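You operate a simulated robot arm through the tools that you are given. There is no shell and no other tool. Be economical: measure what you need, move in short steps, check, and stop when the job is done.

Carry out the task below with a simulated robot arm. There is one attempt and no reset: what you move stays moved.

Task
Cure the purple Lucky sign's gem for the time marked at the blue glue pot.
Fine: orange clamp knob tight and cure hood shut before you press the cure start key; one run; then the cure time dial to off.

Only the result counts: the job must be done as asked and must still hold three seconds after the hand-in. Knocking over, shifting, dropping, spilling or breaking anything else fails it.

Robot
A 6-joint arm with a fingered hand, hanging from a carriage that runs on a gantry, over the field with the corners [-2492, 582], [-2491, -898], [9, -898], [8, 582] (x, y) and turns from -6.074 to 5.934 rad about z. Base frame: it is fixed where the carriage stands at the start and does not move with it; the origin is on the floor, on the carriage's upright axis, x ahead of it, y to its left, z up; the surface under the hand at the start is at about z = 880. Lengths are in mm, angles in rad, forces in N, time in s.
With the tool pointing down near the work surface it reaches from about 100 to 460 mm from the robot's upright axis, wherever it stands. Its first joint turns from -2.897 to 2.897 rad. Places, roughly: blue glue pot [600, -200, 900]; cure hood [700, -100, 1000]; cure start key [600, -500, 900]; cure time dial [500, -500, 900]; green glue pot [600, -300, 900]; orange clamp knob [500, -200, 900]; orange glue pot [600, -300, 900]; yellow gem (4x3x2 cm) [500, -100, 900]. Payload 3.7 kg.
Tool frame: the origin (TCP) lies between the finger pads and is the grasp point; the fingertips stand 26 mm ahead of it; z points along the fingers, y is the line along which they close. Largest opening 156 mm; the body of the gripper starts 73 mm behind the TCP. The gripper is a hand of 4 fingers: y runs from the thumb to the fingers, the wrist lies at [0, 0, -239] in the tool frame.
Orientation is that of the tool frame in the base frame, as a unit quaternion [x, y, z, w]. With the fingers straight down and closing along the base's y, the tool's x points along the base's -x, its y along +y and its z along -z.

Tools
- The arm moves only by the tool servo_tool. Its argument "motion" is a list of rows, each an object of numbers (a shift or turn left out is 0): "tx", "ty", "tz": the shift along the tool's x, y, z in units of 50 mm (1.0 is 50 mm); "rx", "ry", "rz": the turn, a rotation vector about the tool's x, y, z in units of 6 degrees (1.0 is 6 degrees). In form: [{"tx": .., "ty": .., "tz": .., "rx": .., "ry": .., "rz": ..}, ...]. A call has 1 to 8 rows; each row shifts and turns the commanded pose from where the row before left it, along the tool's axes as they then stand. A call with a number of a shift or a turn outside -1 to 1 is refused whole. Rows are played at 5 a second. More than 50 mm and 0.15 rad between two rows, and nothing of the call is played. A pose out of reach is approached as far as the arm can. The call stops where the force on the tool passes 40 N (or 10 N more than at its start, if that is more) or the arm is blocked; 0.2 s more then pass. In this call time passes only in rows, and 0.2 s behind the last. The reply holds the time, the measured pose of the TCP, the force on the tool along the base axes, the opening and the grip force, in the units named above and with some noise, with the torque about the TCP (base axes, N m) and any sound that the robot's microphone picked up.
- Cameras (640 x 400 px; columns grow to the right, rows downward): "scene" is now at [253.5, -20.3, 1774.2]; the picture's right is [-0.37, -0.93, 0.00], its down [-0.86, 0.34, -0.39] and it looks along [0.36, -0.14, -0.92] (base axes); focal length 268 px, centre (320, 200). "wrist" rides on the gripper at [58, -58, -91] in the tool frame; the picture's right is [0.71, 0.71, 0.00], its down [-0.53, 0.53, -0.67] and it looks along [-0.47, 0.47, 0.74] (tool axes); focal length 265 px, centre (320, 200). There is no depth. A picture from a camera that has moved, and an enlarged one, comes with that camera's place and axes in the base frame and with its lens.
- capture(camera): a new picture of that camera. It takes no simulated time.
- move_column(by): slides the trunk up (or, below 0, down) by that many mm; the arm and the scene camera ride with it, the base frame stays. It gives what a move gives, with no picture.
- drive_base(legs): drives the robot by 1 to 6 legs, each [ahead, left, turn to the left] in mm, mm and rad, along the robot's own axes; the way and the turn of a leg run together, so that a leg with both is an arc; at most 1500 mm and 3.142 rad a leg. The arm and the cameras ride along, it lands a little off, and it stops where it bumps. It keeps to its track: a leg is cut to what the track allows. It gives what a move gives.
- move_fingers(finger1, finger2, finger3, thumb_bend): sets how far each is bent, from 0 (flat) to 100 (curled in); at 30 the hand is open as for a grip, at 70 the pads meet at the TCP. One left out holds its place. A second passes; each finger stops where it meets its share of the squeeze, and holds until it gets a number again. It is the only way to open and close the hand. It gives what a move gives, with no picture; readings hold the bend of each and the force on the fingers (four entries, about 0 where the hand has none), thumb and palm.
- aim_head(pan, tilt): turns the head with the scene camera to pan (to the left, within 2.705 rad either way) and tilt (down, from -0.506 to 1.204), counted from straight ahead of the robot. It gives what a move gives.
- enlarge(camera, box): a new picture of the part [left, top, right, bottom] of that camera's present view, enlarged. It takes no simulated time.
- job_done(): hands the job in; it is judged then, once.

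Go step by step. Nothing tells you exact positions but the pictures and the camera data: compare them with the known pose of the tool, close in by small moves and look again before you grip or let go. The budget is 120 turns and 98 pictures, counting those below and the enlarged ones. Unless the task says otherwise, let go and move clear before handing in, and close with one line.

The tools are called after "Emit:" as name(argument=value, ...) on one line, values as JSON. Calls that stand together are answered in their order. servo_tool: Moves the arm, as the interface text tells. Its arguments: {"type":"object","properties":{"motion":{"type":"array"}},"required":["motion"]} The other tools are called the same way: move_column (by) slides the trunk up or down; move_fingers (finger1, finger2, finger3, thumb_bend) moves the fingers one by one; drive_base (legs) drives the base; aim_head (pan, tilt) turns the head that bears the scene camera; capture (camera) takes a picture; enlarge (camera, box) takes an enlarged picture of a part of a camera's view; job_done () hands the job in.

At the start:

```text
time: 0.0
eef_pos: [414.6, -142.9, 1000.2]
ee_rot: [0.0, 1.0, -0.001, 0.0]
contact_force: [0.0, 0.0, -0.7]
torque: [-0.02, 0.01, 0.0]
opening: 156.2
finger_force: 0.0
shape: jaw
bend: [30.0, 30.0, 30.0, 30.0]
finger forces: [0.0, 0.1, 0.0, 0.1, 0.1, 0.1]
trunk travel left (down, up): [-625.0, 54.0]
robot x, y, heading: [-1.9, -0.7, 0.005]
head pan, tilt: [-0.377, 1.175]
```

scene: 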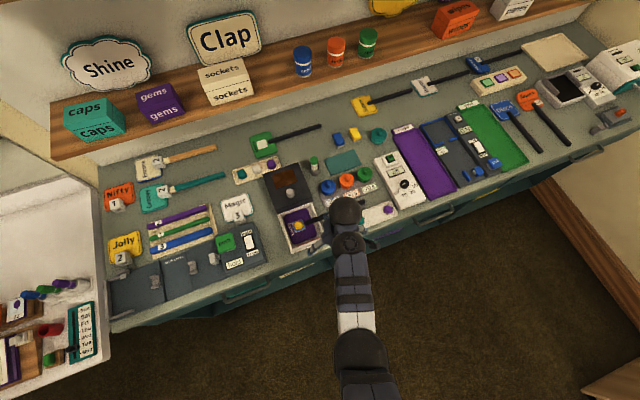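
wrist: 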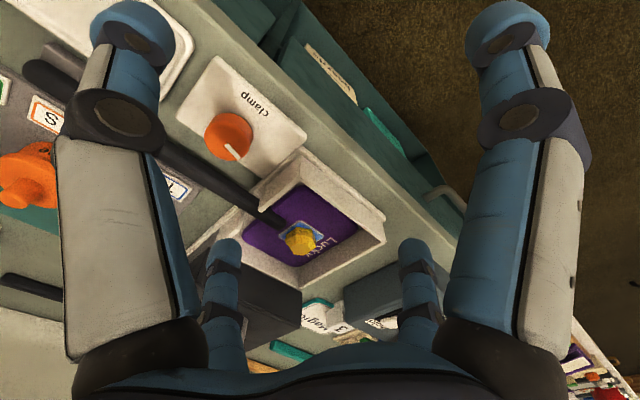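

I see the bench with the cure tray (purple Lucky sign with yellow gem), the clamp knob to its right, and a dial/key panel further right. I'll take enlarged looks first.

Emit:
enlarge(camera="scene", box=[230, 120, 430, 260])

Emit:
enlarge(camera="scene", box=[310, 160, 410, 220])

Emit:
enlarge(camera="wrist", box=[160, 40, 400, 280])

```text
2.86 times, centred on (330, 190) of scene
camera zoom: at [253.5, -20.3, 1774.2], right [-0.37, -0.93, 0.0], down [-0.86, 0.34, -0.39], along [0.36, -0.14, -0.92], focal length 767 px, centre (291, 229)
```

zoom: 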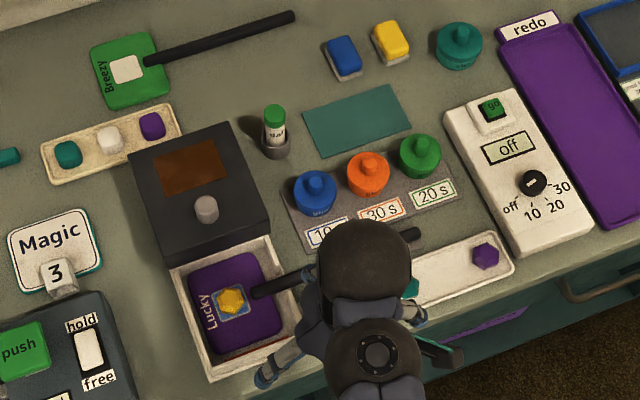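

```text
6.40 times, centred on (360, 190) of scene
camera zoom: at [253.5, -20.3, 1774.2], right [-0.37, -0.93, 0.0], down [-0.86, 0.34, -0.39], along [0.36, -0.14, -0.92], focal length 1717 px, centre (64, 264)
```

zoom: 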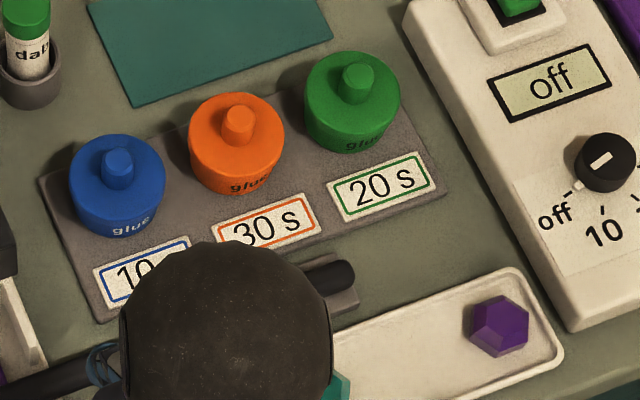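

```text
1.67 times, centred on (280, 160) of wrist
camera zoom: at [357.1, -200.3, 1092.3], right [-0.71, 0.71, 0.0], down [0.53, 0.53, 0.67], along [0.47, 0.47, -0.74], focal length 442 px, centre (387, 267)
```

zoom: 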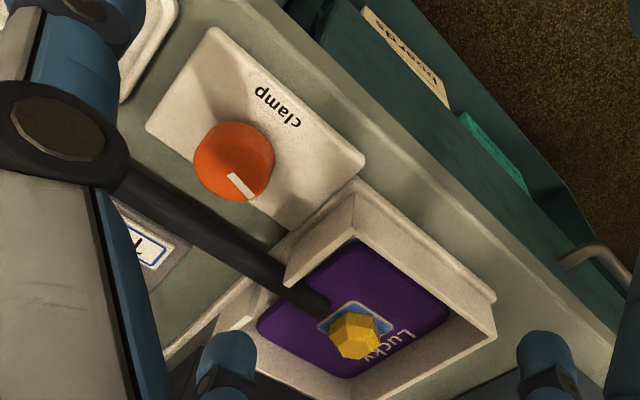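

The blue pot's label looks like 10 s, partly hidden by the arm. I'll draw the arm back and up for a clear look.

Emit:
servo_tool(motion=[{"tz": -1}, {"tz": -1}, {"tx": 1}, {"tx": 1}, {"tx": 1}])

Emit:
capture(camera="scene")

Emit:
enlarge(camera="scene", box=[250, 140, 410, 250])

Emit:
capture(camera="wrist")

```text
time: 1.2
eef_pos: [273.7, -145.2, 1065.3]
ee_rot: [0.001, 1.0, -0.001, 0.001]
contact_force: [0.6, -0.8, -0.3]
torque: [0.0, 0.03, -0.01]
opening: 156.1
finger_force: 0.0
shape: jaw
bend: [30.0, 30.0, 30.0, 30.0]
finger forces: [0.0, 0.0, 0.1, 0.0, 0.0, 0.0]
out of reach, approached as far as the arm can: row 3, 4, 5
trunk travel left (down, up): [-625.0, 54.0]
robot x, y, heading: [-3.6, -1.1, 0.001]
head pan, tilt: [-0.377, 1.175]
```

```text
92 pictures are left
camera scene: at [253.6, -20.3, 1774.3], right [-0.37, -0.93, 0.0], down [-0.86, 0.34, -0.39], along [0.36, -0.14, -0.92], focal length 268 px, centre (320, 200)
```

scene: 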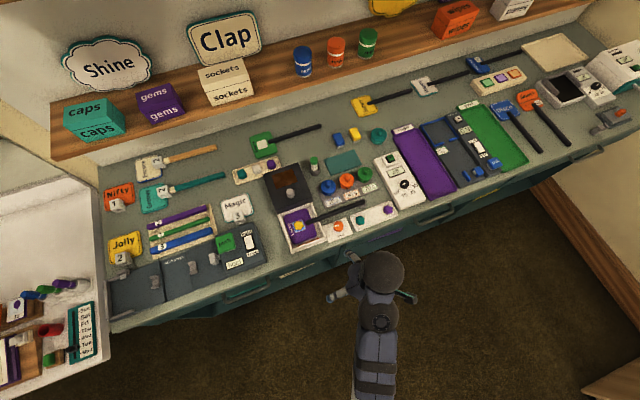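

```text
3.64 times, centred on (330, 195) of scene
camera zoom: at [253.6, -20.3, 1774.3], right [-0.37, -0.93, 0.0], down [-0.86, 0.34, -0.39], along [0.36, -0.14, -0.92], focal length 976 px, centre (284, 218)
```

zoom: 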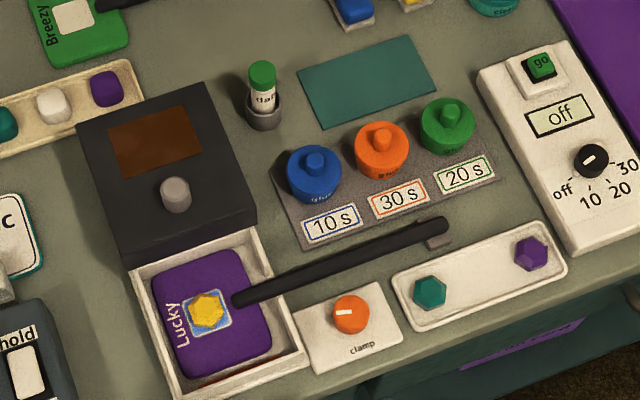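

```text
90 pictures are left
camera wrist: at [216.7, -202.6, 1157.2], right [-0.71, 0.71, 0.0], down [0.52, 0.53, 0.67], along [0.47, 0.47, -0.74], focal length 265 px, centre (320, 200)
```

wrist: 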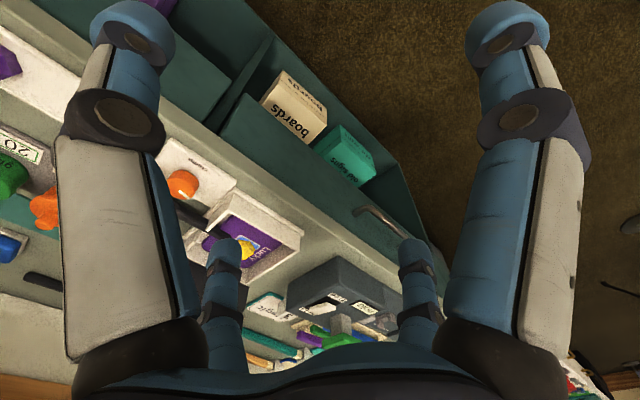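

The label reads 10 s. The knob is at about (484,-178,900), the dial at (538,-459), the key at (652,-463) and the hood knob at (618,-61). I'll lower the trunk to gain reach.

Emit:
move_column(by=-120)

Emit:
servo_tool(motion=[{"tz": -1}, {"tz": -1}, {"tz": -0.6}])

Emit:
servo_tool(motion=[{"tx": -1}, {"tx": -1}, {"tx": -1}, {"ty": -0.7}, {"tx": -0.8}])

```text
time: 2.7
eef_pos: [276.4, -145.2, 944.7]
ee_rot: [0.001, 1.0, -0.001, 0.001]
contact_force: [0.0, 0.3, 0.3]
torque: [0.02, 0.0, -0.02]
opening: 155.9
finger_force: 0.0
shape: jaw
bend: [30.0, 30.0, 30.0, 30.0]
finger forces: [0.0, 0.1, 0.0, 0.1, 0.0, 0.0]
trunk travel left (down, up): [-505.0, 174.0]
robot x, y, heading: [0.3, -1.0, -0.005]
head pan, tilt: [-0.377, 1.175]
```

```text
time: 3.5
eef_pos: [291.6, -153.2, 948.0]
ee_rot: [0.0, 1.0, 0.0, 0.002]
contact_force: [0.1, 0.5, 0.3]
torque: [-0.02, -0.04, 0.01]
opening: 156.1
finger_force: 0.2
shape: jaw
bend: [30.0, 30.0, 30.0, 30.0]
finger forces: [0.0, 0.0, 0.0, 0.1, 0.0, 0.0]
out of reach, approached as far as the arm can: row 1, 2, 3
trunk travel left (down, up): [-505.0, 174.0]
robot x, y, heading: [0.2, -0.2, -0.002]
head pan, tilt: [-0.377, 1.175]
```

```text
time: 4.7
eef_pos: [480.8, -188.7, 949.0]
ee_rot: [0.001, 1.0, 0.0, 0.002]
contact_force: [0.3, 1.0, -0.6]
torque: [0.01, -0.04, 0.02]
opening: 156.0
finger_force: 0.0
shape: jaw
bend: [30.0, 30.0, 30.0, 30.0]
finger forces: [0.1, 0.0, 0.0, 0.0, 0.0, 0.1]
trunk travel left (down, up): [-505.0, 174.0]
robot x, y, heading: [-1.3, -0.5, -0.002]
head pan, tilt: [-0.377, 1.175]
```

With the trunk down, the hand reaches x=481 pointing straight down. I'll check where it stands.

Emit:
capture(camera="wrist")

Emit:
capture(camera="scene")

```text
89 pictures are left
camera wrist: at [422.3, -247.0, 1041.4], right [-0.71, 0.71, 0.0], down [0.53, 0.53, 0.67], along [0.47, 0.47, -0.74], focal length 265 px, centre (320, 200)
```

wrist: 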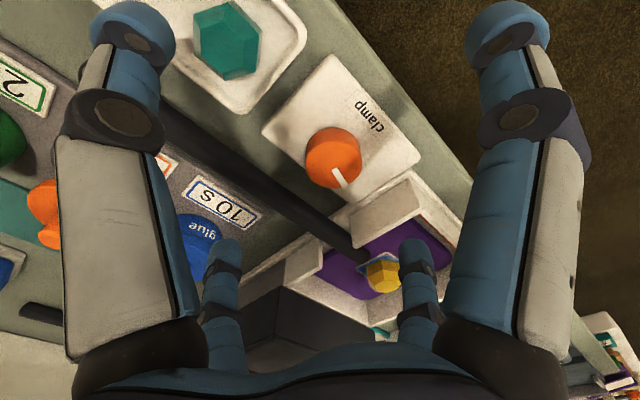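

```text
88 pictures are left
camera scene: at [253.3, -20.4, 1654.1], right [-0.37, -0.93, 0.0], down [-0.86, 0.34, -0.39], along [0.36, -0.14, -0.92], focal length 268 px, centre (320, 200)
```

scene: 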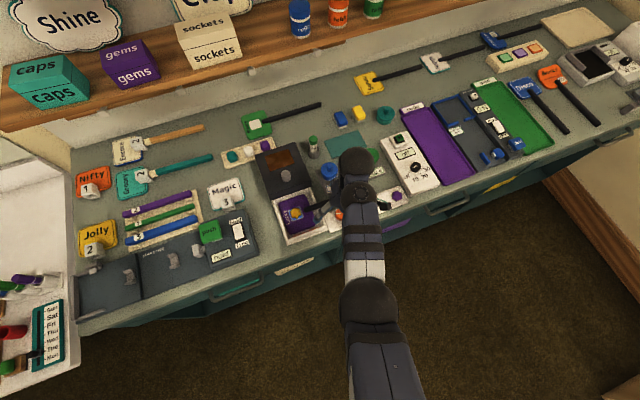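

The knob lies at about (480,-178). The four fingers stand radially, so I'll find which pair to use and lay the other two flat.

Emit:
move_fingers(finger1=0, finger2=50)

Emit:
capture(camera="wrist")

```text
time: 5.7
eef_pos: [481.8, -188.5, 949.7]
ee_rot: [0.0, 1.0, -0.001, 0.002]
contact_force: [-1.6, 6.3, 13.4]
torque: [1.15, 0.02, 0.05]
opening: 129.9
finger_force: 6.2
shape: fingers
bend: [1.0, 40.0, 30.0, 30.0]
finger forces: [0.0, 13.2, 0.1, 0.0, 0.1, 0.1]
trunk travel left (down, up): [-505.0, 174.0]
robot x, y, heading: [0.5, -0.5, 0.001]
head pan, tilt: [-0.377, 1.175]
```

```text
87 pictures are left
camera wrist: at [423.5, -245.7, 1042.0], right [-0.71, 0.71, 0.0], down [0.52, 0.53, 0.67], along [0.47, 0.47, -0.74], focal length 265 px, centre (320, 200)
```

wrist: 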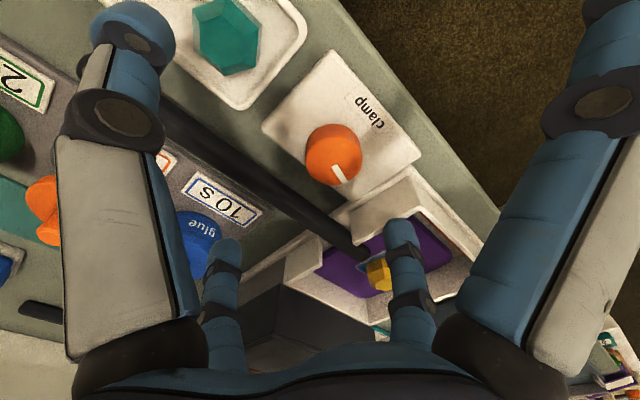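

Finger 2 (+y side) met something, probably the tray wall. I'll open it again and rise.

Emit:
move_fingers(finger2=28)

Emit:
servo_tool(motion=[{"tz": -0.6}])

Emit:
capture(camera="wrist")

Emit:
enlarge(camera="scene", box=[240, 130, 420, 250])

```text
time: 6.7
eef_pos: [480.9, -188.5, 948.7]
ee_rot: [0.0, 1.0, -0.001, 0.001]
contact_force: [0.0, 0.3, -0.1]
torque: [-0.01, -0.04, 0.02]
opening: 129.7
finger_force: 0.0
shape: fingers
bend: [1.0, 28.0, 30.0, 30.0]
finger forces: [0.1, 0.0, 0.0, 0.0, 0.0, 0.0]
trunk travel left (down, up): [-505.0, 174.0]
robot x, y, heading: [-1.1, 1.5, 0.002]
head pan, tilt: [-0.377, 1.175]
```

```text
time: 7.1
eef_pos: [479.9, -188.8, 979.0]
ee_rot: [0.001, 1.0, -0.001, 0.001]
contact_force: [-0.3, 0.4, 0.4]
torque: [0.02, -0.03, 0.02]
opening: 129.8
finger_force: 0.1
shape: fingers
bend: [1.0, 28.0, 30.0, 30.0]
finger forces: [0.0, 0.0, 0.0, 0.1, 0.1, 0.0]
trunk travel left (down, up): [-505.0, 174.0]
robot x, y, heading: [0.2, -0.2, -0.002]
head pan, tilt: [-0.377, 1.175]
```

```text
86 pictures are left
camera wrist: at [421.8, -245.9, 1071.3], right [-0.71, 0.71, 0.0], down [0.52, 0.53, 0.67], along [0.47, 0.47, -0.74], focal length 265 px, centre (320, 200)
```

wrist: 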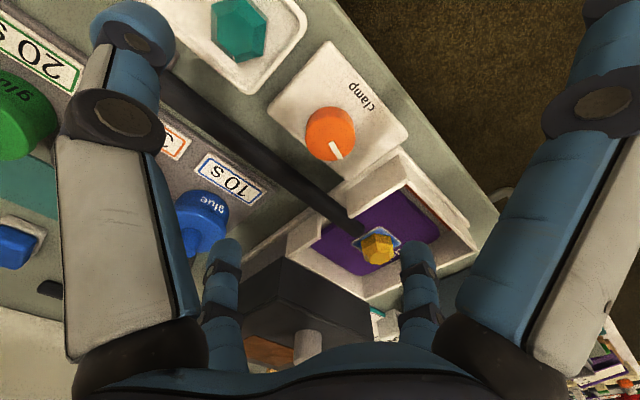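

```text
3.33 times, centred on (330, 190) of scene
camera zoom: at [253.5, -20.3, 1654.1], right [-0.37, -0.93, 0.0], down [-0.86, 0.34, -0.39], along [0.36, -0.14, -0.92], focal length 894 px, centre (287, 233)
```

zoom: 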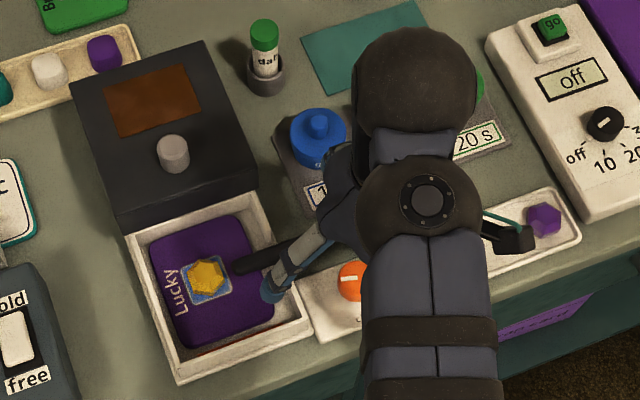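

It was just the wall, and nothing shifted. I'll preshape all fingers around the knob's size here, above everything.

Emit:
move_fingers(finger1=54, finger2=54, finger3=54, thumb_bend=54)

Emit:
capture(camera="wrist")

```text
time: 8.1
eef_pos: [479.4, -187.8, 980.5]
ee_rot: [0.0, 1.0, -0.001, 0.001]
contact_force: [0.4, 0.1, -0.4]
torque: [0.02, -0.01, 0.01]
opening: 39.9
finger_force: 0.0
shape: fingers
bend: [54.0, 54.0, 54.0, 54.0]
finger forces: [0.0, 0.0, 0.1, 0.1, 0.1, 0.0]
trunk travel left (down, up): [-505.0, 174.0]
robot x, y, heading: [-4.2, -0.1, 0.004]
head pan, tilt: [-0.377, 1.175]
```

```text
84 pictures are left
camera wrist: at [421.9, -246.0, 1071.3], right [-0.71, 0.71, 0.0], down [0.52, 0.53, 0.67], along [0.47, 0.47, -0.74], focal length 265 px, centre (320, 200)
```

wrist: 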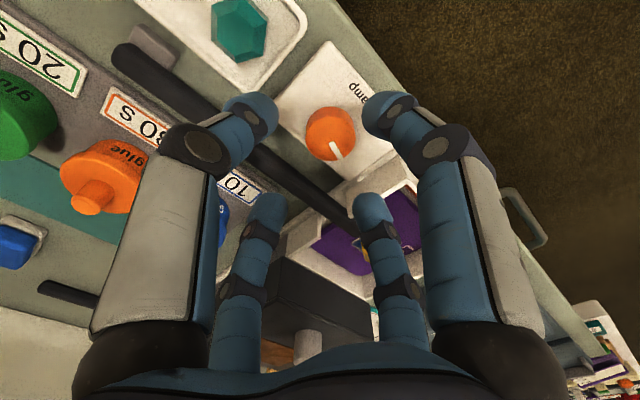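

I'll keep finger 3 (+x side) open so it straddles the sign's stick, and grip the knob with the other three. Next I centre over the knob and descend partway.

Emit:
move_fingers(finger1=51, finger2=51, finger3=28, thumb_bend=51)

Emit:
servo_tool(motion=[{"ty": 0.2, "tx": -0.03}, {"rz": -1}, {"tz": 0.8}])

Emit:
capture(camera="wrist")

Emit:
enlarge(camera="scene", box=[240, 130, 420, 250])

```text
time: 9.1
eef_pos: [480.8, -188.1, 978.6]
ee_rot: [0.001, 1.0, -0.001, 0.002]
contact_force: [0.4, -0.1, 0.1]
torque: [0.0, 0.01, 0.02]
opening: 47.5
finger_force: 0.0
shape: fingers
bend: [51.0, 51.0, 28.0, 51.0]
finger forces: [0.0, 0.0, 0.0, 0.0, 0.1, 0.1]
trunk travel left (down, up): [-505.0, 174.0]
robot x, y, heading: [1.0, 2.7, 0.006]
head pan, tilt: [-0.377, 1.175]
```

```text
time: 9.9
eef_pos: [484.0, -179.2, 940.6]
ee_rot: [-0.052, 0.999, 0.0, 0.0]
contact_force: [-0.2, 0.5, -0.3]
torque: [0.03, 0.0, 0.0]
opening: 47.6
finger_force: 0.3
shape: fingers
bend: [51.0, 51.0, 28.0, 51.0]
finger forces: [0.1, 0.1, 0.0, 0.0, 0.1, 0.0]
trunk travel left (down, up): [-505.0, 174.0]
robot x, y, heading: [-0.6, -2.2, -0.001]
head pan, tilt: [-0.377, 1.175]
```

```text
83 pictures are left
camera wrist: at [431.7, -241.8, 1031.8], right [-0.78, 0.63, 0.0], down [0.47, 0.58, 0.67], along [0.42, 0.52, -0.74], focal length 265 px, centre (320, 200)
```

wrist: 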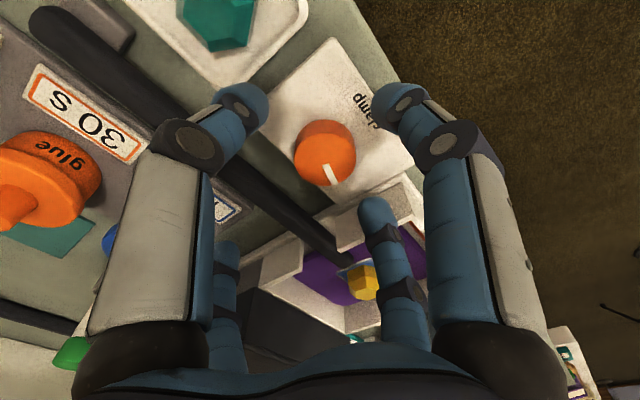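

```text
3.33 times, centred on (330, 190) of scene
camera zoom: at [253.6, -20.4, 1654.2], right [-0.37, -0.93, 0.0], down [-0.86, 0.34, -0.39], along [0.36, -0.14, -0.92], focal length 894 px, centre (287, 233)
```

zoom: 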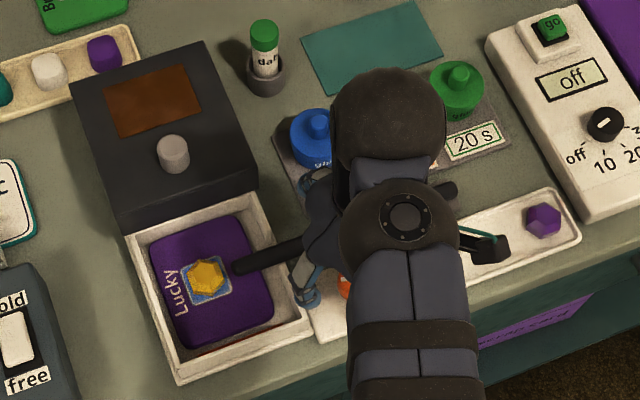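

The tool is 3–4 mm off the knob centre. I'll correct that and go down slowly.

Emit:
servo_tool(motion=[{"tx": 0.05, "ty": 0.05}, {"tz": 0.25}, {"tz": 0.2}])

Emit:
capture(camera="wrist")

```text
time: 10.8
eef_pos: [486.7, -180.7, 923.8]
ee_rot: [-0.051, 0.999, -0.004, 0.006]
contact_force: [-4.0, -2.3, 17.9]
torque: [0.8, 0.22, 0.2]
opening: 47.7
finger_force: 10.7
shape: fingers
bend: [51.0, 53.0, 28.0, 51.0]
finger forces: [0.1, 21.7, 0.0, 0.1, 0.0, 0.1]
trunk travel left (down, up): [-505.0, 174.0]
robot x, y, heading: [2.2, -0.5, -0.001]
head pan, tilt: [-0.377, 1.175]
stopped in row 3: the force on the tool passed its limit at 43 N (the readings are from after the stop); the commanded pose is now the measured one
```

```text
81 pictures are left
camera wrist: at [433.2, -243.1, 1016.3], right [-0.78, 0.63, -0.02], down [0.46, 0.58, 0.67], along [0.43, 0.51, -0.74], focal length 265 px, centre (320, 200)
```

wrist: 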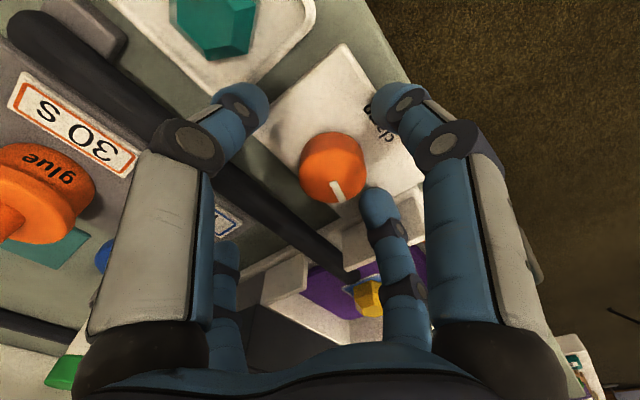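

Finger 2's knuckle rests on the tall tray wall. I'll rise, curl that finger away and grip with the x-pair plus the thumb.

Emit:
servo_tool(motion=[{"tz": -0.5}, {"tz": -0.6}])

Emit:
move_fingers(finger1=51, finger2=100, finger3=51, thumb_bend=51)

Emit:
capture(camera="wrist")

Emit:
enlarge(camera="scene", box=[240, 130, 420, 250])

```text
time: 11.4
eef_pos: [483.9, -177.9, 978.7]
ee_rot: [-0.052, 0.999, -0.002, 0.005]
contact_force: [-0.7, 0.0, -0.6]
torque: [-0.02, -0.05, -0.02]
opening: 48.1
finger_force: 0.0
shape: fingers
bend: [51.0, 51.0, 28.0, 51.0]
finger forces: [0.0, 0.1, 0.1, 0.0, 0.1, 0.0]
trunk travel left (down, up): [-505.0, 174.0]
robot x, y, heading: [1.0, 0.5, 0.002]
head pan, tilt: [-0.377, 1.175]
```

```text
time: 12.4
eef_pos: [483.2, -177.2, 979.0]
ee_rot: [-0.052, 0.999, -0.002, 0.005]
contact_force: [0.5, 0.1, -0.2]
torque: [0.0, -0.03, 0.01]
opening: 47.6
finger_force: 0.0
shape: fingers
bend: [51.0, 100.0, 51.0, 51.0]
finger forces: [0.0, 0.0, 0.1, 0.0, 0.1, 0.0]
trunk travel left (down, up): [-505.0, 174.0]
robot x, y, heading: [-4.4, 1.0, -0.001]
head pan, tilt: [-0.377, 1.175]
```

```text
80 pictures are left
camera wrist: at [430.8, -241.5, 1070.9], right [-0.78, 0.63, -0.01], down [0.46, 0.58, 0.67], along [0.43, 0.52, -0.74], focal length 265 px, centre (320, 200)
```

wrist: 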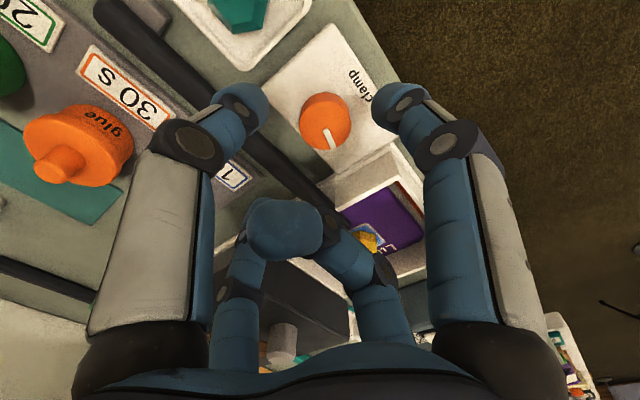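

```text
3.33 times, centred on (330, 190) of scene
camera zoom: at [253.4, -20.4, 1654.2], right [-0.37, -0.93, 0.0], down [-0.86, 0.34, -0.39], along [0.36, -0.14, -0.92], focal length 894 px, centre (287, 233)
```

zoom: 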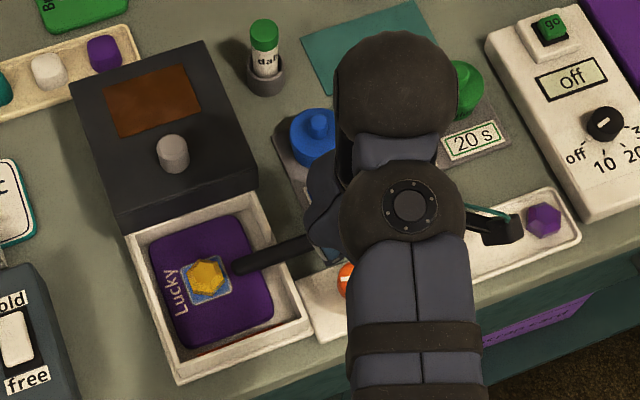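

The curled finger is now up by the palm. I'll turn the hand counterclockwise about 36° for turning room and check over the knob.

Emit:
servo_tool(motion=[{"rz": -1}, {"rz": -1}, {"rz": -1}, {"rz": -1}, {"rz": -1}, {"rz": -1}, {"tx": 0.03, "ty": 0.03}, {"tz": 0.7}])

Emit:
capture(camera="wrist")

```text
time: 14.2
eef_pos: [482.1, -177.2, 940.4]
ee_rot: [-0.357, 0.934, -0.004, 0.004]
contact_force: [0.0, -1.2, -0.4]
torque: [0.02, 0.01, 0.0]
opening: 48.0
finger_force: 0.1
shape: fingers
bend: [51.0, 100.0, 51.0, 51.0]
finger forces: [0.1, 0.1, 0.0, 0.1, 0.0, 0.0]
trunk travel left (down, up): [-505.0, 174.0]
robot x, y, heading: [3.9, -0.6, -0.001]
head pan, tilt: [-0.377, 1.175]
```

```text
78 pictures are left
camera wrist: at [476.4, -259.0, 1033.5], right [-1.0, 0.05, -0.01], down [0.03, 0.75, 0.67], along [0.04, 0.66, -0.75], focal length 265 px, centre (320, 200)
```

wrist: 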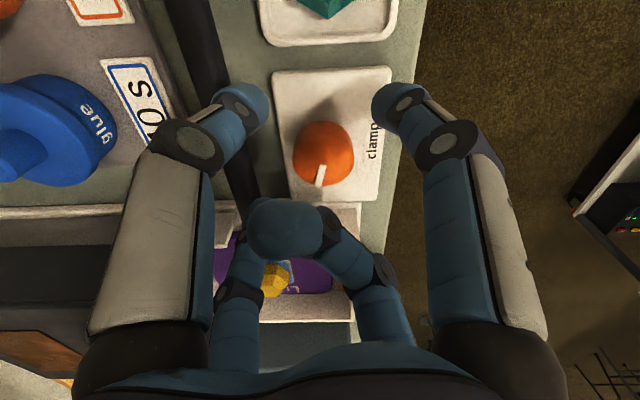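

The tool is nearly centred over the knob; I'll shift 3 mm and descend.

Emit:
servo_tool(motion=[{"tx": 0.04, "ty": 0.035}, {"tz": 0.2}, {"tz": 0.2}, {"tz": 0.14}])

Emit:
capture(camera="wrist")

```text
time: 15.2
eef_pos: [486.6, -180.8, 924.2]
ee_rot: [-0.358, 0.934, -0.008, 0.01]
contact_force: [-4.8, 2.7, 22.8]
torque: [-0.71, 1.02, -0.19]
opening: 54.6
finger_force: 11.6
shape: fingers
bend: [49.0, 100.0, 51.0, 51.0]
finger forces: [23.9, 0.0, 0.3, 0.1, 0.1, 0.0]
trunk travel left (down, up): [-505.0, 174.0]
robot x, y, heading: [0.5, 3.5, 0.001]
head pan, tilt: [-0.377, 1.175]
stopped in row 4: the force on the tool passed its limit at 47 N (the readings are from after the stop); the commanded pose is now the measured one
```

```text
77 pictures are left
camera wrist: at [479.3, -261.3, 1017.4], right [-1.0, 0.05, -0.02], down [0.03, 0.75, 0.66], along [0.05, 0.66, -0.75], focal length 265 px, centre (320, 200)
```

wrist: 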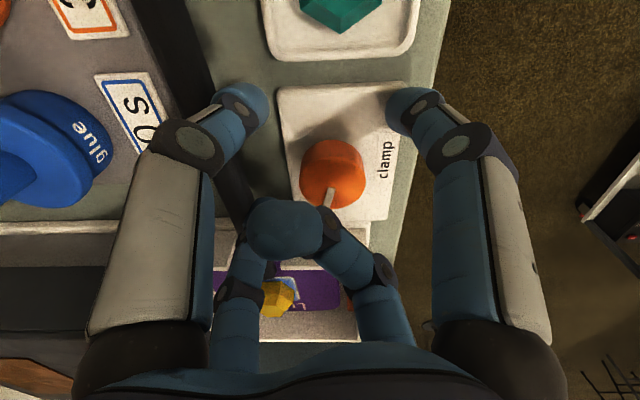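

The finger tip rests on the clamp plate, so this is the bottom. I'll lift 4 mm, recentre and close fingers 1 and 3 on the knob.

Emit:
servo_tool(motion=[{"tz": -0.08}, {"tx": 0.056, "ty": 0.117}])

Emit:
move_fingers(finger1=66, finger3=66)

Emit:
capture(camera="wrist")

```text
time: 15.8
eef_pos: [477.0, -177.6, 924.6]
ee_rot: [-0.357, 0.934, -0.006, 0.009]
contact_force: [0.5, -0.9, 4.4]
torque: [-0.14, 0.16, 0.01]
opening: 46.4
finger_force: 2.3
shape: fingers
bend: [51.0, 100.0, 51.0, 51.0]
finger forces: [4.5, 0.0, 0.0, 0.0, 0.1, 0.0]
trunk travel left (down, up): [-505.0, 174.0]
robot x, y, heading: [-0.3, -0.2, -0.002]
head pan, tilt: [-0.377, 1.175]
```

```text
time: 16.8
eef_pos: [476.3, -177.5, 924.2]
ee_rot: [-0.358, 0.934, -0.007, 0.007]
contact_force: [0.8, 0.7, -2.0]
torque: [0.01, 0.01, 0.04]
opening: 34.2
finger_force: 2.8
shape: fingers
bend: [63.0, 100.0, 62.0, 51.0]
finger forces: [2.7, 0.0, 3.6, 0.0, 0.0, 0.0]
trunk travel left (down, up): [-505.0, 174.0]
robot x, y, heading: [-2.4, 0.2, 0.002]
head pan, tilt: [-0.377, 1.175]
```

```text
76 pictures are left
camera wrist: at [470.7, -258.2, 1017.5], right [-1.0, 0.05, -0.02], down [0.03, 0.75, 0.66], along [0.05, 0.66, -0.75], focal length 265 px, centre (320, 200)
```

wrist: 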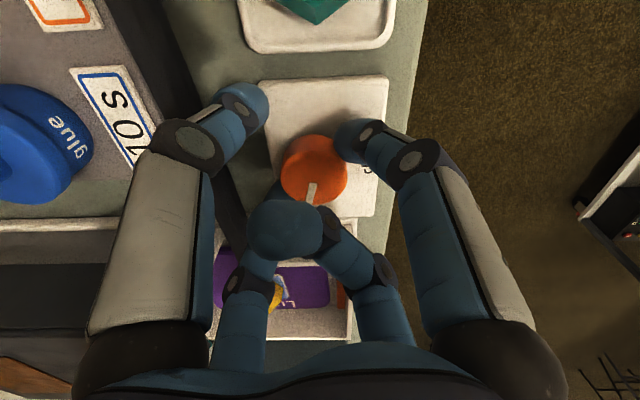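

The knob is held by fingers 1 and 3. I'll squeeze harder and try a 24° clockwise turn.

Emit:
move_fingers(finger1=80, finger3=80)

Emit:
servo_tool(motion=[{"rz": 1}, {"rz": 1}, {"rz": 1}, {"rz": 1}])

Emit:
capture(camera="wrist")

```text
time: 17.8
eef_pos: [476.5, -177.4, 924.4]
ee_rot: [-0.358, 0.934, -0.006, 0.007]
contact_force: [-0.1, -0.6, -2.9]
torque: [0.01, -0.04, 0.0]
opening: 34.4
finger_force: 8.4
shape: fingers
bend: [63.0, 100.0, 62.0, 51.0]
finger forces: [8.6, 0.0, 8.7, 0.0, 0.0, 0.0]
trunk travel left (down, up): [-505.0, 174.0]
robot x, y, heading: [1.7, 1.8, 0.003]
head pan, tilt: [-0.377, 1.175]
```

```text
time: 18.8
eef_pos: [478.0, -177.2, 925.0]
ee_rot: [-0.155, 0.988, -0.005, 0.009]
contact_force: [0.1, 2.3, -4.9]
torque: [0.01, -0.01, 0.04]
opening: 33.0
finger_force: 8.5
shape: fingers
bend: [64.0, 100.0, 62.0, 51.0]
finger forces: [8.1, 0.1, 9.1, 0.1, 0.1, 0.0]
trunk travel left (down, up): [-505.0, 174.0]
robot x, y, heading: [-2.2, 0.0, -0.002]
head pan, tilt: [-0.377, 1.175]
```

```text
75 pictures are left
camera wrist: at [438.2, -249.0, 1017.0], right [-0.89, 0.46, -0.02], down [0.33, 0.67, 0.67], along [0.32, 0.59, -0.74], focal length 265 px, centre (320, 200)
```

wrist: 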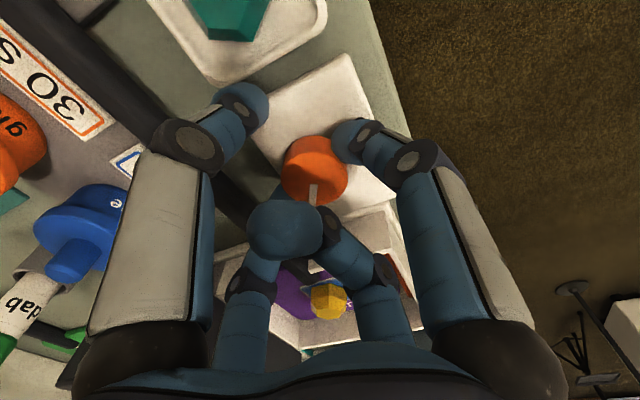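

The mark turns with the hand. I'll carry on clockwise.

Emit:
servo_tool(motion=[{"rz": 1}, {"rz": 1}, {"rz": 1}, {"rz": 1}])

Emit:
servo_tool(motion=[{"rz": 1}, {"rz": 1}, {"rz": 1}])

Emit:
capture(camera="wrist")

```text
time: 19.8
eef_pos: [478.0, -177.2, 925.0]
ee_rot: [0.054, 0.998, -0.002, 0.01]
contact_force: [3.0, 1.4, -5.8]
torque: [0.02, -0.06, 0.03]
opening: 33.2
finger_force: 9.0
shape: fingers
bend: [64.0, 100.0, 62.0, 51.0]
finger forces: [7.4, 0.0, 10.3, 0.0, 0.0, 0.1]
trunk travel left (down, up): [-505.0, 174.0]
robot x, y, heading: [2.0, -1.0, 0.005]
head pan, tilt: [-0.377, 1.175]
```

```text
time: 20.6
eef_pos: [477.6, -176.9, 925.2]
ee_rot: [0.21, 0.978, -0.001, 0.01]
contact_force: [3.5, 0.9, -8.0]
torque: [0.03, -0.08, 0.04]
opening: 34.0
finger_force: 9.0
shape: fingers
bend: [64.0, 100.0, 62.0, 51.0]
finger forces: [7.2, 0.1, 10.3, 0.0, 0.0, 0.0]
trunk travel left (down, up): [-505.0, 174.0]
robot x, y, heading: [0.9, -0.4, 0.0]
head pan, tilt: [-0.377, 1.175]
```

```text
74 pictures are left
camera wrist: at [399.1, -205.0, 1016.4], right [-0.36, 0.93, -0.01], down [0.68, 0.27, 0.68], along [0.64, 0.23, -0.73], focal length 265 px, centre (320, 200)
```

wrist: 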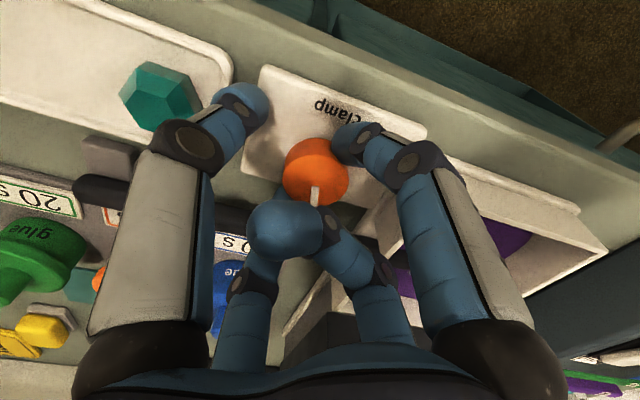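

The knob has turned about 66° and the mark now points to +x. I'll continue in smaller steps, watching the torque.

Emit:
servo_tool(motion=[{"rz": 1}, {"rz": 1}])

Emit:
servo_tool(motion=[{"rz": 1}, {"rz": 1}])

Emit:
capture(camera="wrist")

```text
time: 21.2
eef_pos: [477.3, -177.1, 925.9]
ee_rot: [0.31, 0.951, 0.0, 0.011]
contact_force: [3.4, 1.3, -7.3]
torque: [-0.01, -0.09, 0.02]
opening: 33.9
finger_force: 8.9
shape: fingers
bend: [64.0, 100.0, 62.0, 51.0]
finger forces: [7.0, 0.1, 10.2, 0.0, 0.0, 0.0]
trunk travel left (down, up): [-505.0, 174.0]
robot x, y, heading: [-0.5, -0.5, 0.001]
head pan, tilt: [-0.377, 1.175]
```

```text
time: 21.8
eef_pos: [478.4, -176.5, 925.3]
ee_rot: [0.409, 0.912, 0.001, 0.011]
contact_force: [4.1, 1.2, -9.1]
torque: [0.0, -0.09, 0.06]
opening: 34.6
finger_force: 8.3
shape: fingers
bend: [64.0, 100.0, 62.0, 51.0]
finger forces: [7.0, 0.0, 10.0, 0.0, 0.1, 0.0]
trunk travel left (down, up): [-505.0, 174.0]
robot x, y, heading: [-3.0, -1.4, 0.001]
head pan, tilt: [-0.377, 1.175]
```

```text
73 pictures are left
camera wrist: at [394.1, -170.9, 1016.3], right [0.06, 1.0, -0.01], down [0.73, -0.04, 0.68], along [0.68, -0.04, -0.73], focal length 265 px, centre (320, 200)
```

wrist: 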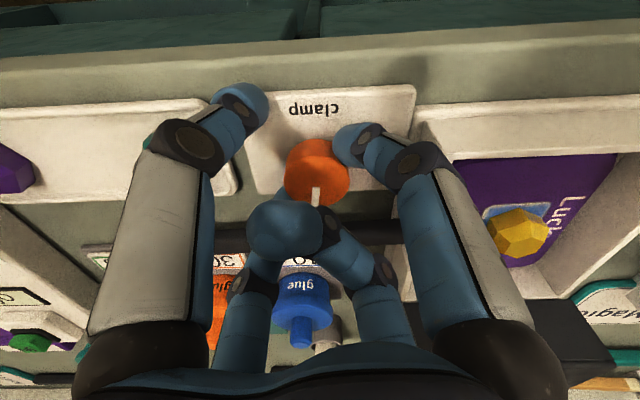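

The knob has turned 90° with no end stop yet. I'll regrip: open, rotate the hand back, close again.

Emit:
move_fingers(finger1=51, finger3=51)

Emit:
servo_tool(motion=[{"rz": -1}, {"rz": -1}, {"rz": -1}, {"rz": -1}, {"rz": -1}, {"rz": -1}, {"rz": -1}, {"rz": -1}])

Emit:
servo_tool(motion=[{"rz": -1}, {"rz": -1}, {"rz": -1}, {"rz": -1}, {"rz": -1}, {"rz": -1}, {"rz": -1}])

Emit:
capture(camera="wrist")

```text
time: 22.8
eef_pos: [477.1, -176.9, 926.0]
ee_rot: [0.407, 0.913, 0.0, 0.01]
contact_force: [0.2, 0.1, -0.2]
torque: [-0.03, 0.01, 0.0]
opening: 47.8
finger_force: 0.0
shape: fingers
bend: [51.0, 100.0, 51.0, 51.0]
finger forces: [0.1, 0.0, 0.1, 0.0, 0.0, 0.0]
trunk travel left (down, up): [-505.0, 174.0]
robot x, y, heading: [-1.0, 1.4, -0.004]
head pan, tilt: [-0.377, 1.175]
```

```text
time: 24.6
eef_pos: [477.5, -175.9, 925.8]
ee_rot: [0.0, 1.0, -0.004, 0.01]
contact_force: [-0.2, -0.3, -0.5]
torque: [0.02, -0.01, 0.01]
opening: 47.8
finger_force: 0.3
shape: fingers
bend: [51.0, 100.0, 51.0, 51.0]
finger forces: [0.0, 0.0, 0.2, 0.0, 0.0, 0.1]
trunk travel left (down, up): [-505.0, 174.0]
robot x, y, heading: [3.6, -0.2, 0.002]
head pan, tilt: [-0.377, 1.175]
```

```text
time: 26.2
eef_pos: [476.8, -176.9, 927.2]
ee_rot: [-0.358, 0.934, -0.006, 0.008]
contact_force: [0.6, 0.3, -0.3]
torque: [-0.01, 0.03, 0.01]
opening: 48.0
finger_force: 0.1
shape: fingers
bend: [51.0, 100.0, 51.0, 51.0]
finger forces: [0.1, 0.0, 0.0, 0.0, 0.0, 0.0]
trunk travel left (down, up): [-505.0, 174.0]
robot x, y, heading: [0.5, 2.4, -0.001]
head pan, tilt: [-0.377, 1.175]
```

```text
72 pictures are left
camera wrist: at [471.3, -257.7, 1018.8], right [-1.0, 0.05, -0.02], down [0.03, 0.75, 0.66], along [0.05, 0.66, -0.75], focal length 265 px, centre (320, 200)
```

wrist: 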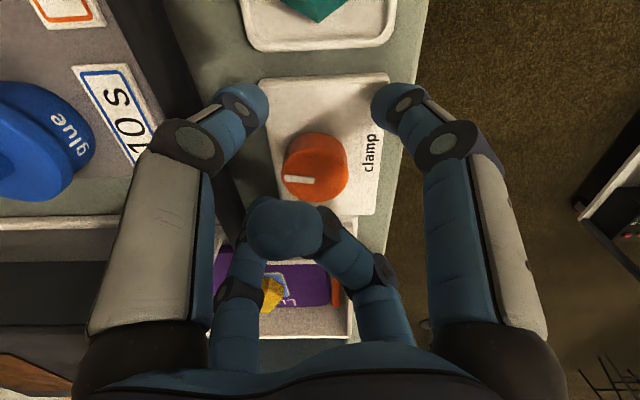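

The mark is now at 90°. I'll grip again and continue clockwise.

Emit:
move_fingers(finger1=80, finger3=80)

Emit:
servo_tool(motion=[{"rz": 1}, {"rz": 1}, {"rz": 1}, {"rz": 1}])

Emit:
servo_tool(motion=[{"rz": 1}, {"rz": 1}, {"rz": 1}, {"rz": 1}])

Emit:
capture(camera="wrist")

```text
time: 27.2
eef_pos: [478.4, -176.4, 925.3]
ee_rot: [-0.357, 0.934, -0.007, 0.009]
contact_force: [0.7, -0.6, -2.9]
torque: [0.01, -0.02, 0.02]
opening: 34.3
finger_force: 9.1
shape: fingers
bend: [63.0, 100.0, 62.0, 51.0]
finger forces: [9.0, 0.0, 9.5, 0.0, 0.0, 0.0]
trunk travel left (down, up): [-505.0, 174.0]
robot x, y, heading: [-1.2, -0.2, -0.004]
head pan, tilt: [-0.377, 1.175]
```

```text
time: 28.2
eef_pos: [478.8, -175.8, 926.2]
ee_rot: [-0.155, 0.988, -0.005, 0.01]
contact_force: [2.1, 2.2, 0.1]
torque: [0.09, -0.07, 0.01]
opening: 33.8
finger_force: 9.8
shape: fingers
bend: [63.0, 100.0, 62.0, 51.0]
finger forces: [8.7, 0.0, 11.1, 0.0, 0.0, 0.0]
trunk travel left (down, up): [-505.0, 174.0]
robot x, y, heading: [3.7, -0.1, -0.002]
head pan, tilt: [-0.377, 1.175]
```

```text
time: 29.2
eef_pos: [478.2, -176.2, 925.4]
ee_rot: [0.055, 0.998, -0.004, 0.01]
contact_force: [3.0, 1.1, 0.4]
torque: [0.04, -0.12, -0.01]
opening: 33.7
finger_force: 10.3
shape: fingers
bend: [63.0, 100.0, 62.0, 51.0]
finger forces: [8.6, 0.0, 11.5, 0.0, 0.0, 0.0]
trunk travel left (down, up): [-505.0, 174.0]
robot x, y, heading: [-2.3, -2.8, -0.001]
head pan, tilt: [-0.377, 1.175]
```

```text
71 pictures are left
camera wrist: at [412.5, -227.2, 1017.0], right [-0.63, 0.78, -0.02], down [0.57, 0.47, 0.68], along [0.54, 0.41, -0.74], focal length 265 px, centre (320, 200)
```

wrist: 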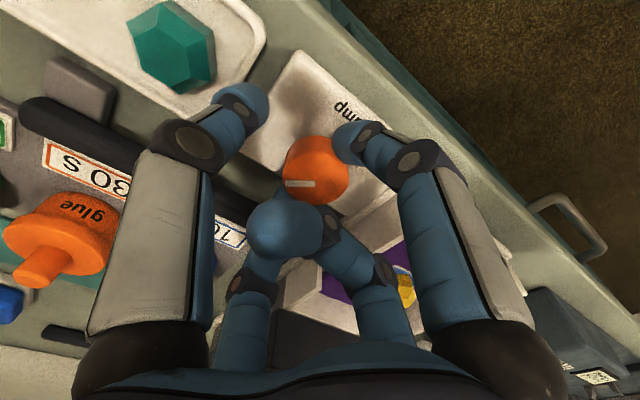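

It still turns with the hand (about 138° total). I'll continue.

Emit:
servo_tool(motion=[{"rz": 1}, {"rz": 1}, {"rz": 1}])

Emit:
servo_tool(motion=[{"rz": 1}, {"rz": 1}, {"rz": 1}, {"rz": 1}])

Emit:
capture(camera="wrist")

```text
time: 30.0
eef_pos: [478.1, -176.6, 925.9]
ee_rot: [0.21, 0.978, -0.001, 0.011]
contact_force: [3.9, 1.7, -0.9]
torque: [-0.01, -0.12, 0.01]
opening: 34.4
finger_force: 10.1
shape: fingers
bend: [63.0, 100.0, 62.0, 51.0]
finger forces: [8.3, 0.1, 11.6, 0.0, 0.1, 0.1]
trunk travel left (down, up): [-505.0, 174.0]
robot x, y, heading: [-3.4, 1.3, 0.003]
head pan, tilt: [-0.377, 1.175]
```

```text
time: 31.0
eef_pos: [478.0, -175.4, 925.1]
ee_rot: [0.408, 0.913, 0.001, 0.011]
contact_force: [3.9, 1.7, -1.7]
torque: [0.03, -0.09, 0.09]
opening: 30.4
finger_force: 8.9
shape: fingers
bend: [64.0, 100.0, 62.0, 51.0]
finger forces: [8.3, 0.0, 10.7, 0.1, 0.0, 0.0]
trunk travel left (down, up): [-505.0, 174.0]
robot x, y, heading: [0.8, 1.5, -0.003]
head pan, tilt: [-0.377, 1.175]
```

```text
70 pictures are left
camera wrist: at [394.2, -171.0, 1016.1], right [0.06, 1.0, -0.01], down [0.73, -0.04, 0.68], along [0.68, -0.04, -0.73], focal length 265 px, centre (320, 200)
```

wrist: 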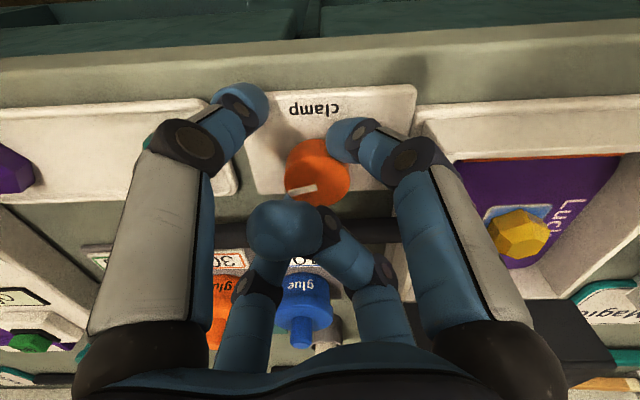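

The knob seems to have met its stop (the fingers slipped) and the orange jaw now sits against the sign. I'll open and look.

Emit:
move_fingers(finger1=51, finger3=51)

Emit:
enlarge(camera="wrist", box=[240, 100, 400, 220])

Emit:
servo_tool(motion=[{"rz": -1}, {"rz": -1}, {"rz": -1}, {"rz": -1}, {"rz": -1}, {"rz": -1}])

Emit:
move_fingers(finger1=95, finger3=95)

Emit:
servo_tool(motion=[{"rz": 1}, {"rz": 1}, {"rz": 1}, {"rz": 1}])

Emit:
enlarge(camera="wrist", box=[240, 100, 400, 220])

```text
time: 32.0
eef_pos: [477.0, -177.9, 925.6]
ee_rot: [0.407, 0.913, 0.0, 0.011]
contact_force: [-0.4, -0.5, 1.0]
torque: [-0.02, 0.0, -0.02]
opening: 47.8
finger_force: 0.4
shape: fingers
bend: [51.0, 100.0, 51.0, 51.0]
finger forces: [0.4, 0.0, 0.0, 0.0, 0.1, 0.1]
trunk travel left (down, up): [-505.0, 174.0]
robot x, y, heading: [-2.1, 0.1, -0.008]
head pan, tilt: [-0.377, 1.175]
```

```text
3.33 times, centred on (320, 160) of wrist
camera zoom: at [393.6, -171.8, 1016.0], right [0.05, 1.0, -0.01], down [0.73, -0.04, 0.68], along [0.68, -0.04, -0.73], focal length 885 px, centre (320, 333)
```

zoom: 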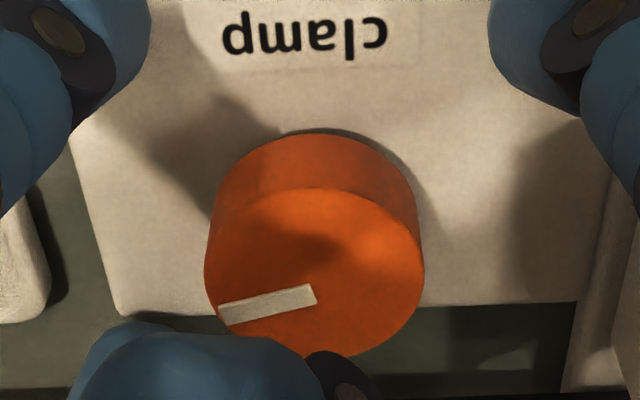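

```text
time: 33.4
eef_pos: [477.7, -176.0, 926.1]
ee_rot: [0.105, 0.994, -0.003, 0.009]
contact_force: [-1.7, -0.5, -0.6]
torque: [0.01, 0.08, -0.05]
opening: 48.1
finger_force: 0.9
shape: fingers
bend: [51.0, 100.0, 53.0, 51.0]
finger forces: [0.0, 0.1, 1.8, 0.1, 0.1, 0.1]
trunk travel left (down, up): [-505.0, 174.0]
robot x, y, heading: [-1.2, 0.5, 0.0]
head pan, tilt: [-0.377, 1.175]
```

```text
time: 34.4
eef_pos: [478.6, -177.1, 925.6]
ee_rot: [0.105, 0.994, -0.003, 0.01]
contact_force: [2.8, -1.9, -1.5]
torque: [0.0, -0.07, 0.02]
opening: 34.2
finger_force: 9.8
shape: fingers
bend: [63.0, 100.0, 62.0, 51.0]
finger forces: [8.4, 0.1, 11.0, 0.0, 0.0, 0.1]
trunk travel left (down, up): [-505.0, 174.0]
robot x, y, heading: [0.2, 0.2, -0.003]
head pan, tilt: [-0.377, 1.175]
```

```text
time: 35.4
eef_pos: [477.7, -176.2, 926.4]
ee_rot: [0.311, 0.95, -0.001, 0.011]
contact_force: [2.0, -0.8, -2.0]
torque: [-0.03, -0.11, 0.09]
opening: 28.3
finger_force: 9.2
shape: fingers
bend: [64.0, 100.0, 62.0, 51.0]
finger forces: [8.3, 0.1, 10.3, 0.1, 0.0, 0.1]
trunk travel left (down, up): [-505.0, 174.0]
robot x, y, heading: [0.4, -0.5, -0.0]
head pan, tilt: [-0.377, 1.175]
```

```text
3.33 times, centred on (320, 160) of wrist
camera zoom: at [394.8, -187.9, 1016.3], right [-0.15, 0.99, -0.01], down [0.72, 0.12, 0.68], along [0.67, 0.1, -0.73], focal length 885 px, centre (320, 333)
```

zoom: 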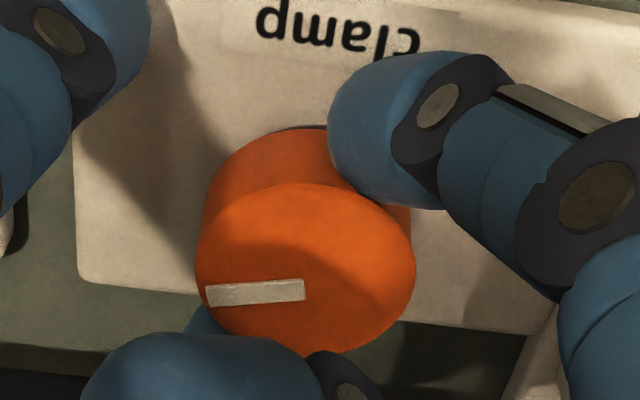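

The knob no longer moves and the fingers slip at it, so it is at its stop. I'll release, rise, and inspect the jaw, the tray and the hood.

Emit:
move_fingers(finger1=50, finger3=50)

Emit:
servo_tool(motion=[{"tz": -0.5}, {"tz": -1}, {"rz": -1}, {"rz": -1}, {"rz": -1}, {"rz": -1}, {"rz": -1}, {"rz": -1}])

Emit:
servo_tool(motion=[{"tx": 1}, {"tx": 1}, {"tx": 1}])

Emit:
enlarge(camera="scene", box=[240, 130, 420, 250])

Emit:
capture(camera="wrist")

```text
time: 36.4
eef_pos: [476.9, -176.0, 925.8]
ee_rot: [0.31, 0.951, 0.0, 0.011]
contact_force: [0.0, 0.3, 0.7]
torque: [-0.04, 0.01, -0.01]
opening: 48.9
finger_force: 0.1
shape: fingers
bend: [50.0, 100.0, 50.0, 51.0]
finger forces: [0.1, 0.1, 0.1, 0.1, 0.0, 0.1]
trunk travel left (down, up): [-505.0, 174.0]
robot x, y, heading: [0.6, 4.6, -0.005]
head pan, tilt: [-0.377, 1.175]
```

```text
time: 38.2
eef_pos: [476.8, -177.0, 1000.7]
ee_rot: [0.0, 1.0, -0.003, 0.01]
contact_force: [-0.2, -0.4, 0.2]
torque: [-0.02, 0.01, 0.01]
opening: 49.1
finger_force: 0.1
shape: fingers
bend: [50.0, 100.0, 50.0, 51.0]
finger forces: [0.1, 0.0, 0.0, 0.0, 0.0, 0.0]
trunk travel left (down, up): [-505.0, 174.0]
robot x, y, heading: [-0.3, 3.2, -0.003]
head pan, tilt: [-0.377, 1.175]
```

```text
time: 39.0
eef_pos: [340.4, -179.1, 969.1]
ee_rot: [0.001, 1.0, -0.005, 0.009]
contact_force: [0.0, -0.1, 0.5]
torque: [0.04, 0.03, -0.04]
opening: 49.1
finger_force: 0.1
shape: fingers
bend: [50.0, 100.0, 50.0, 51.0]
finger forces: [0.1, 0.0, 0.1, 0.0, 0.0, 0.1]
out of reach, approached as far as the arm can: row 2, 3
trunk travel left (down, up): [-505.0, 174.0]
robot x, y, heading: [0.7, -0.6, -0.003]
head pan, tilt: [-0.377, 1.175]
```

```text
3.33 times, centred on (330, 190) of scene
camera zoom: at [253.4, -20.4, 1654.2], right [-0.37, -0.93, 0.0], down [-0.86, 0.34, -0.39], along [0.36, -0.14, -0.92], focal length 894 px, centre (287, 233)
```

zoom: 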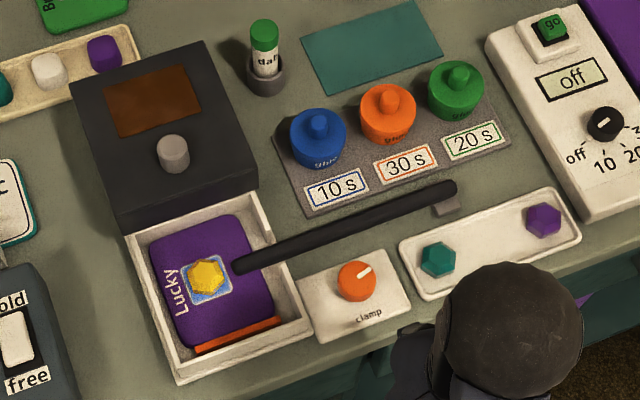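

```text
66 pictures are left
camera wrist: at [279.6, -236.6, 1061.2], right [-0.71, 0.71, -0.02], down [0.51, 0.53, 0.68], along [0.49, 0.47, -0.74], focal length 265 px, centre (320, 200)
```

wrist: 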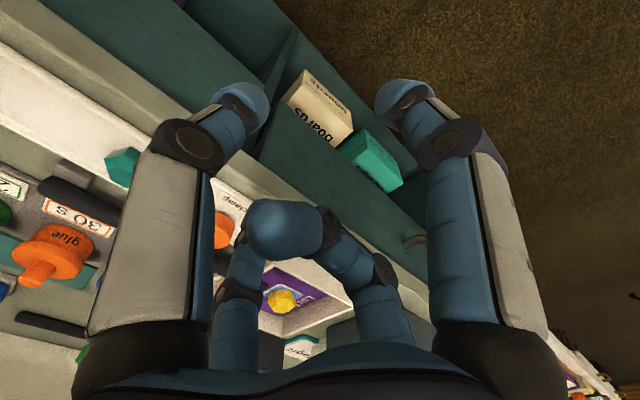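

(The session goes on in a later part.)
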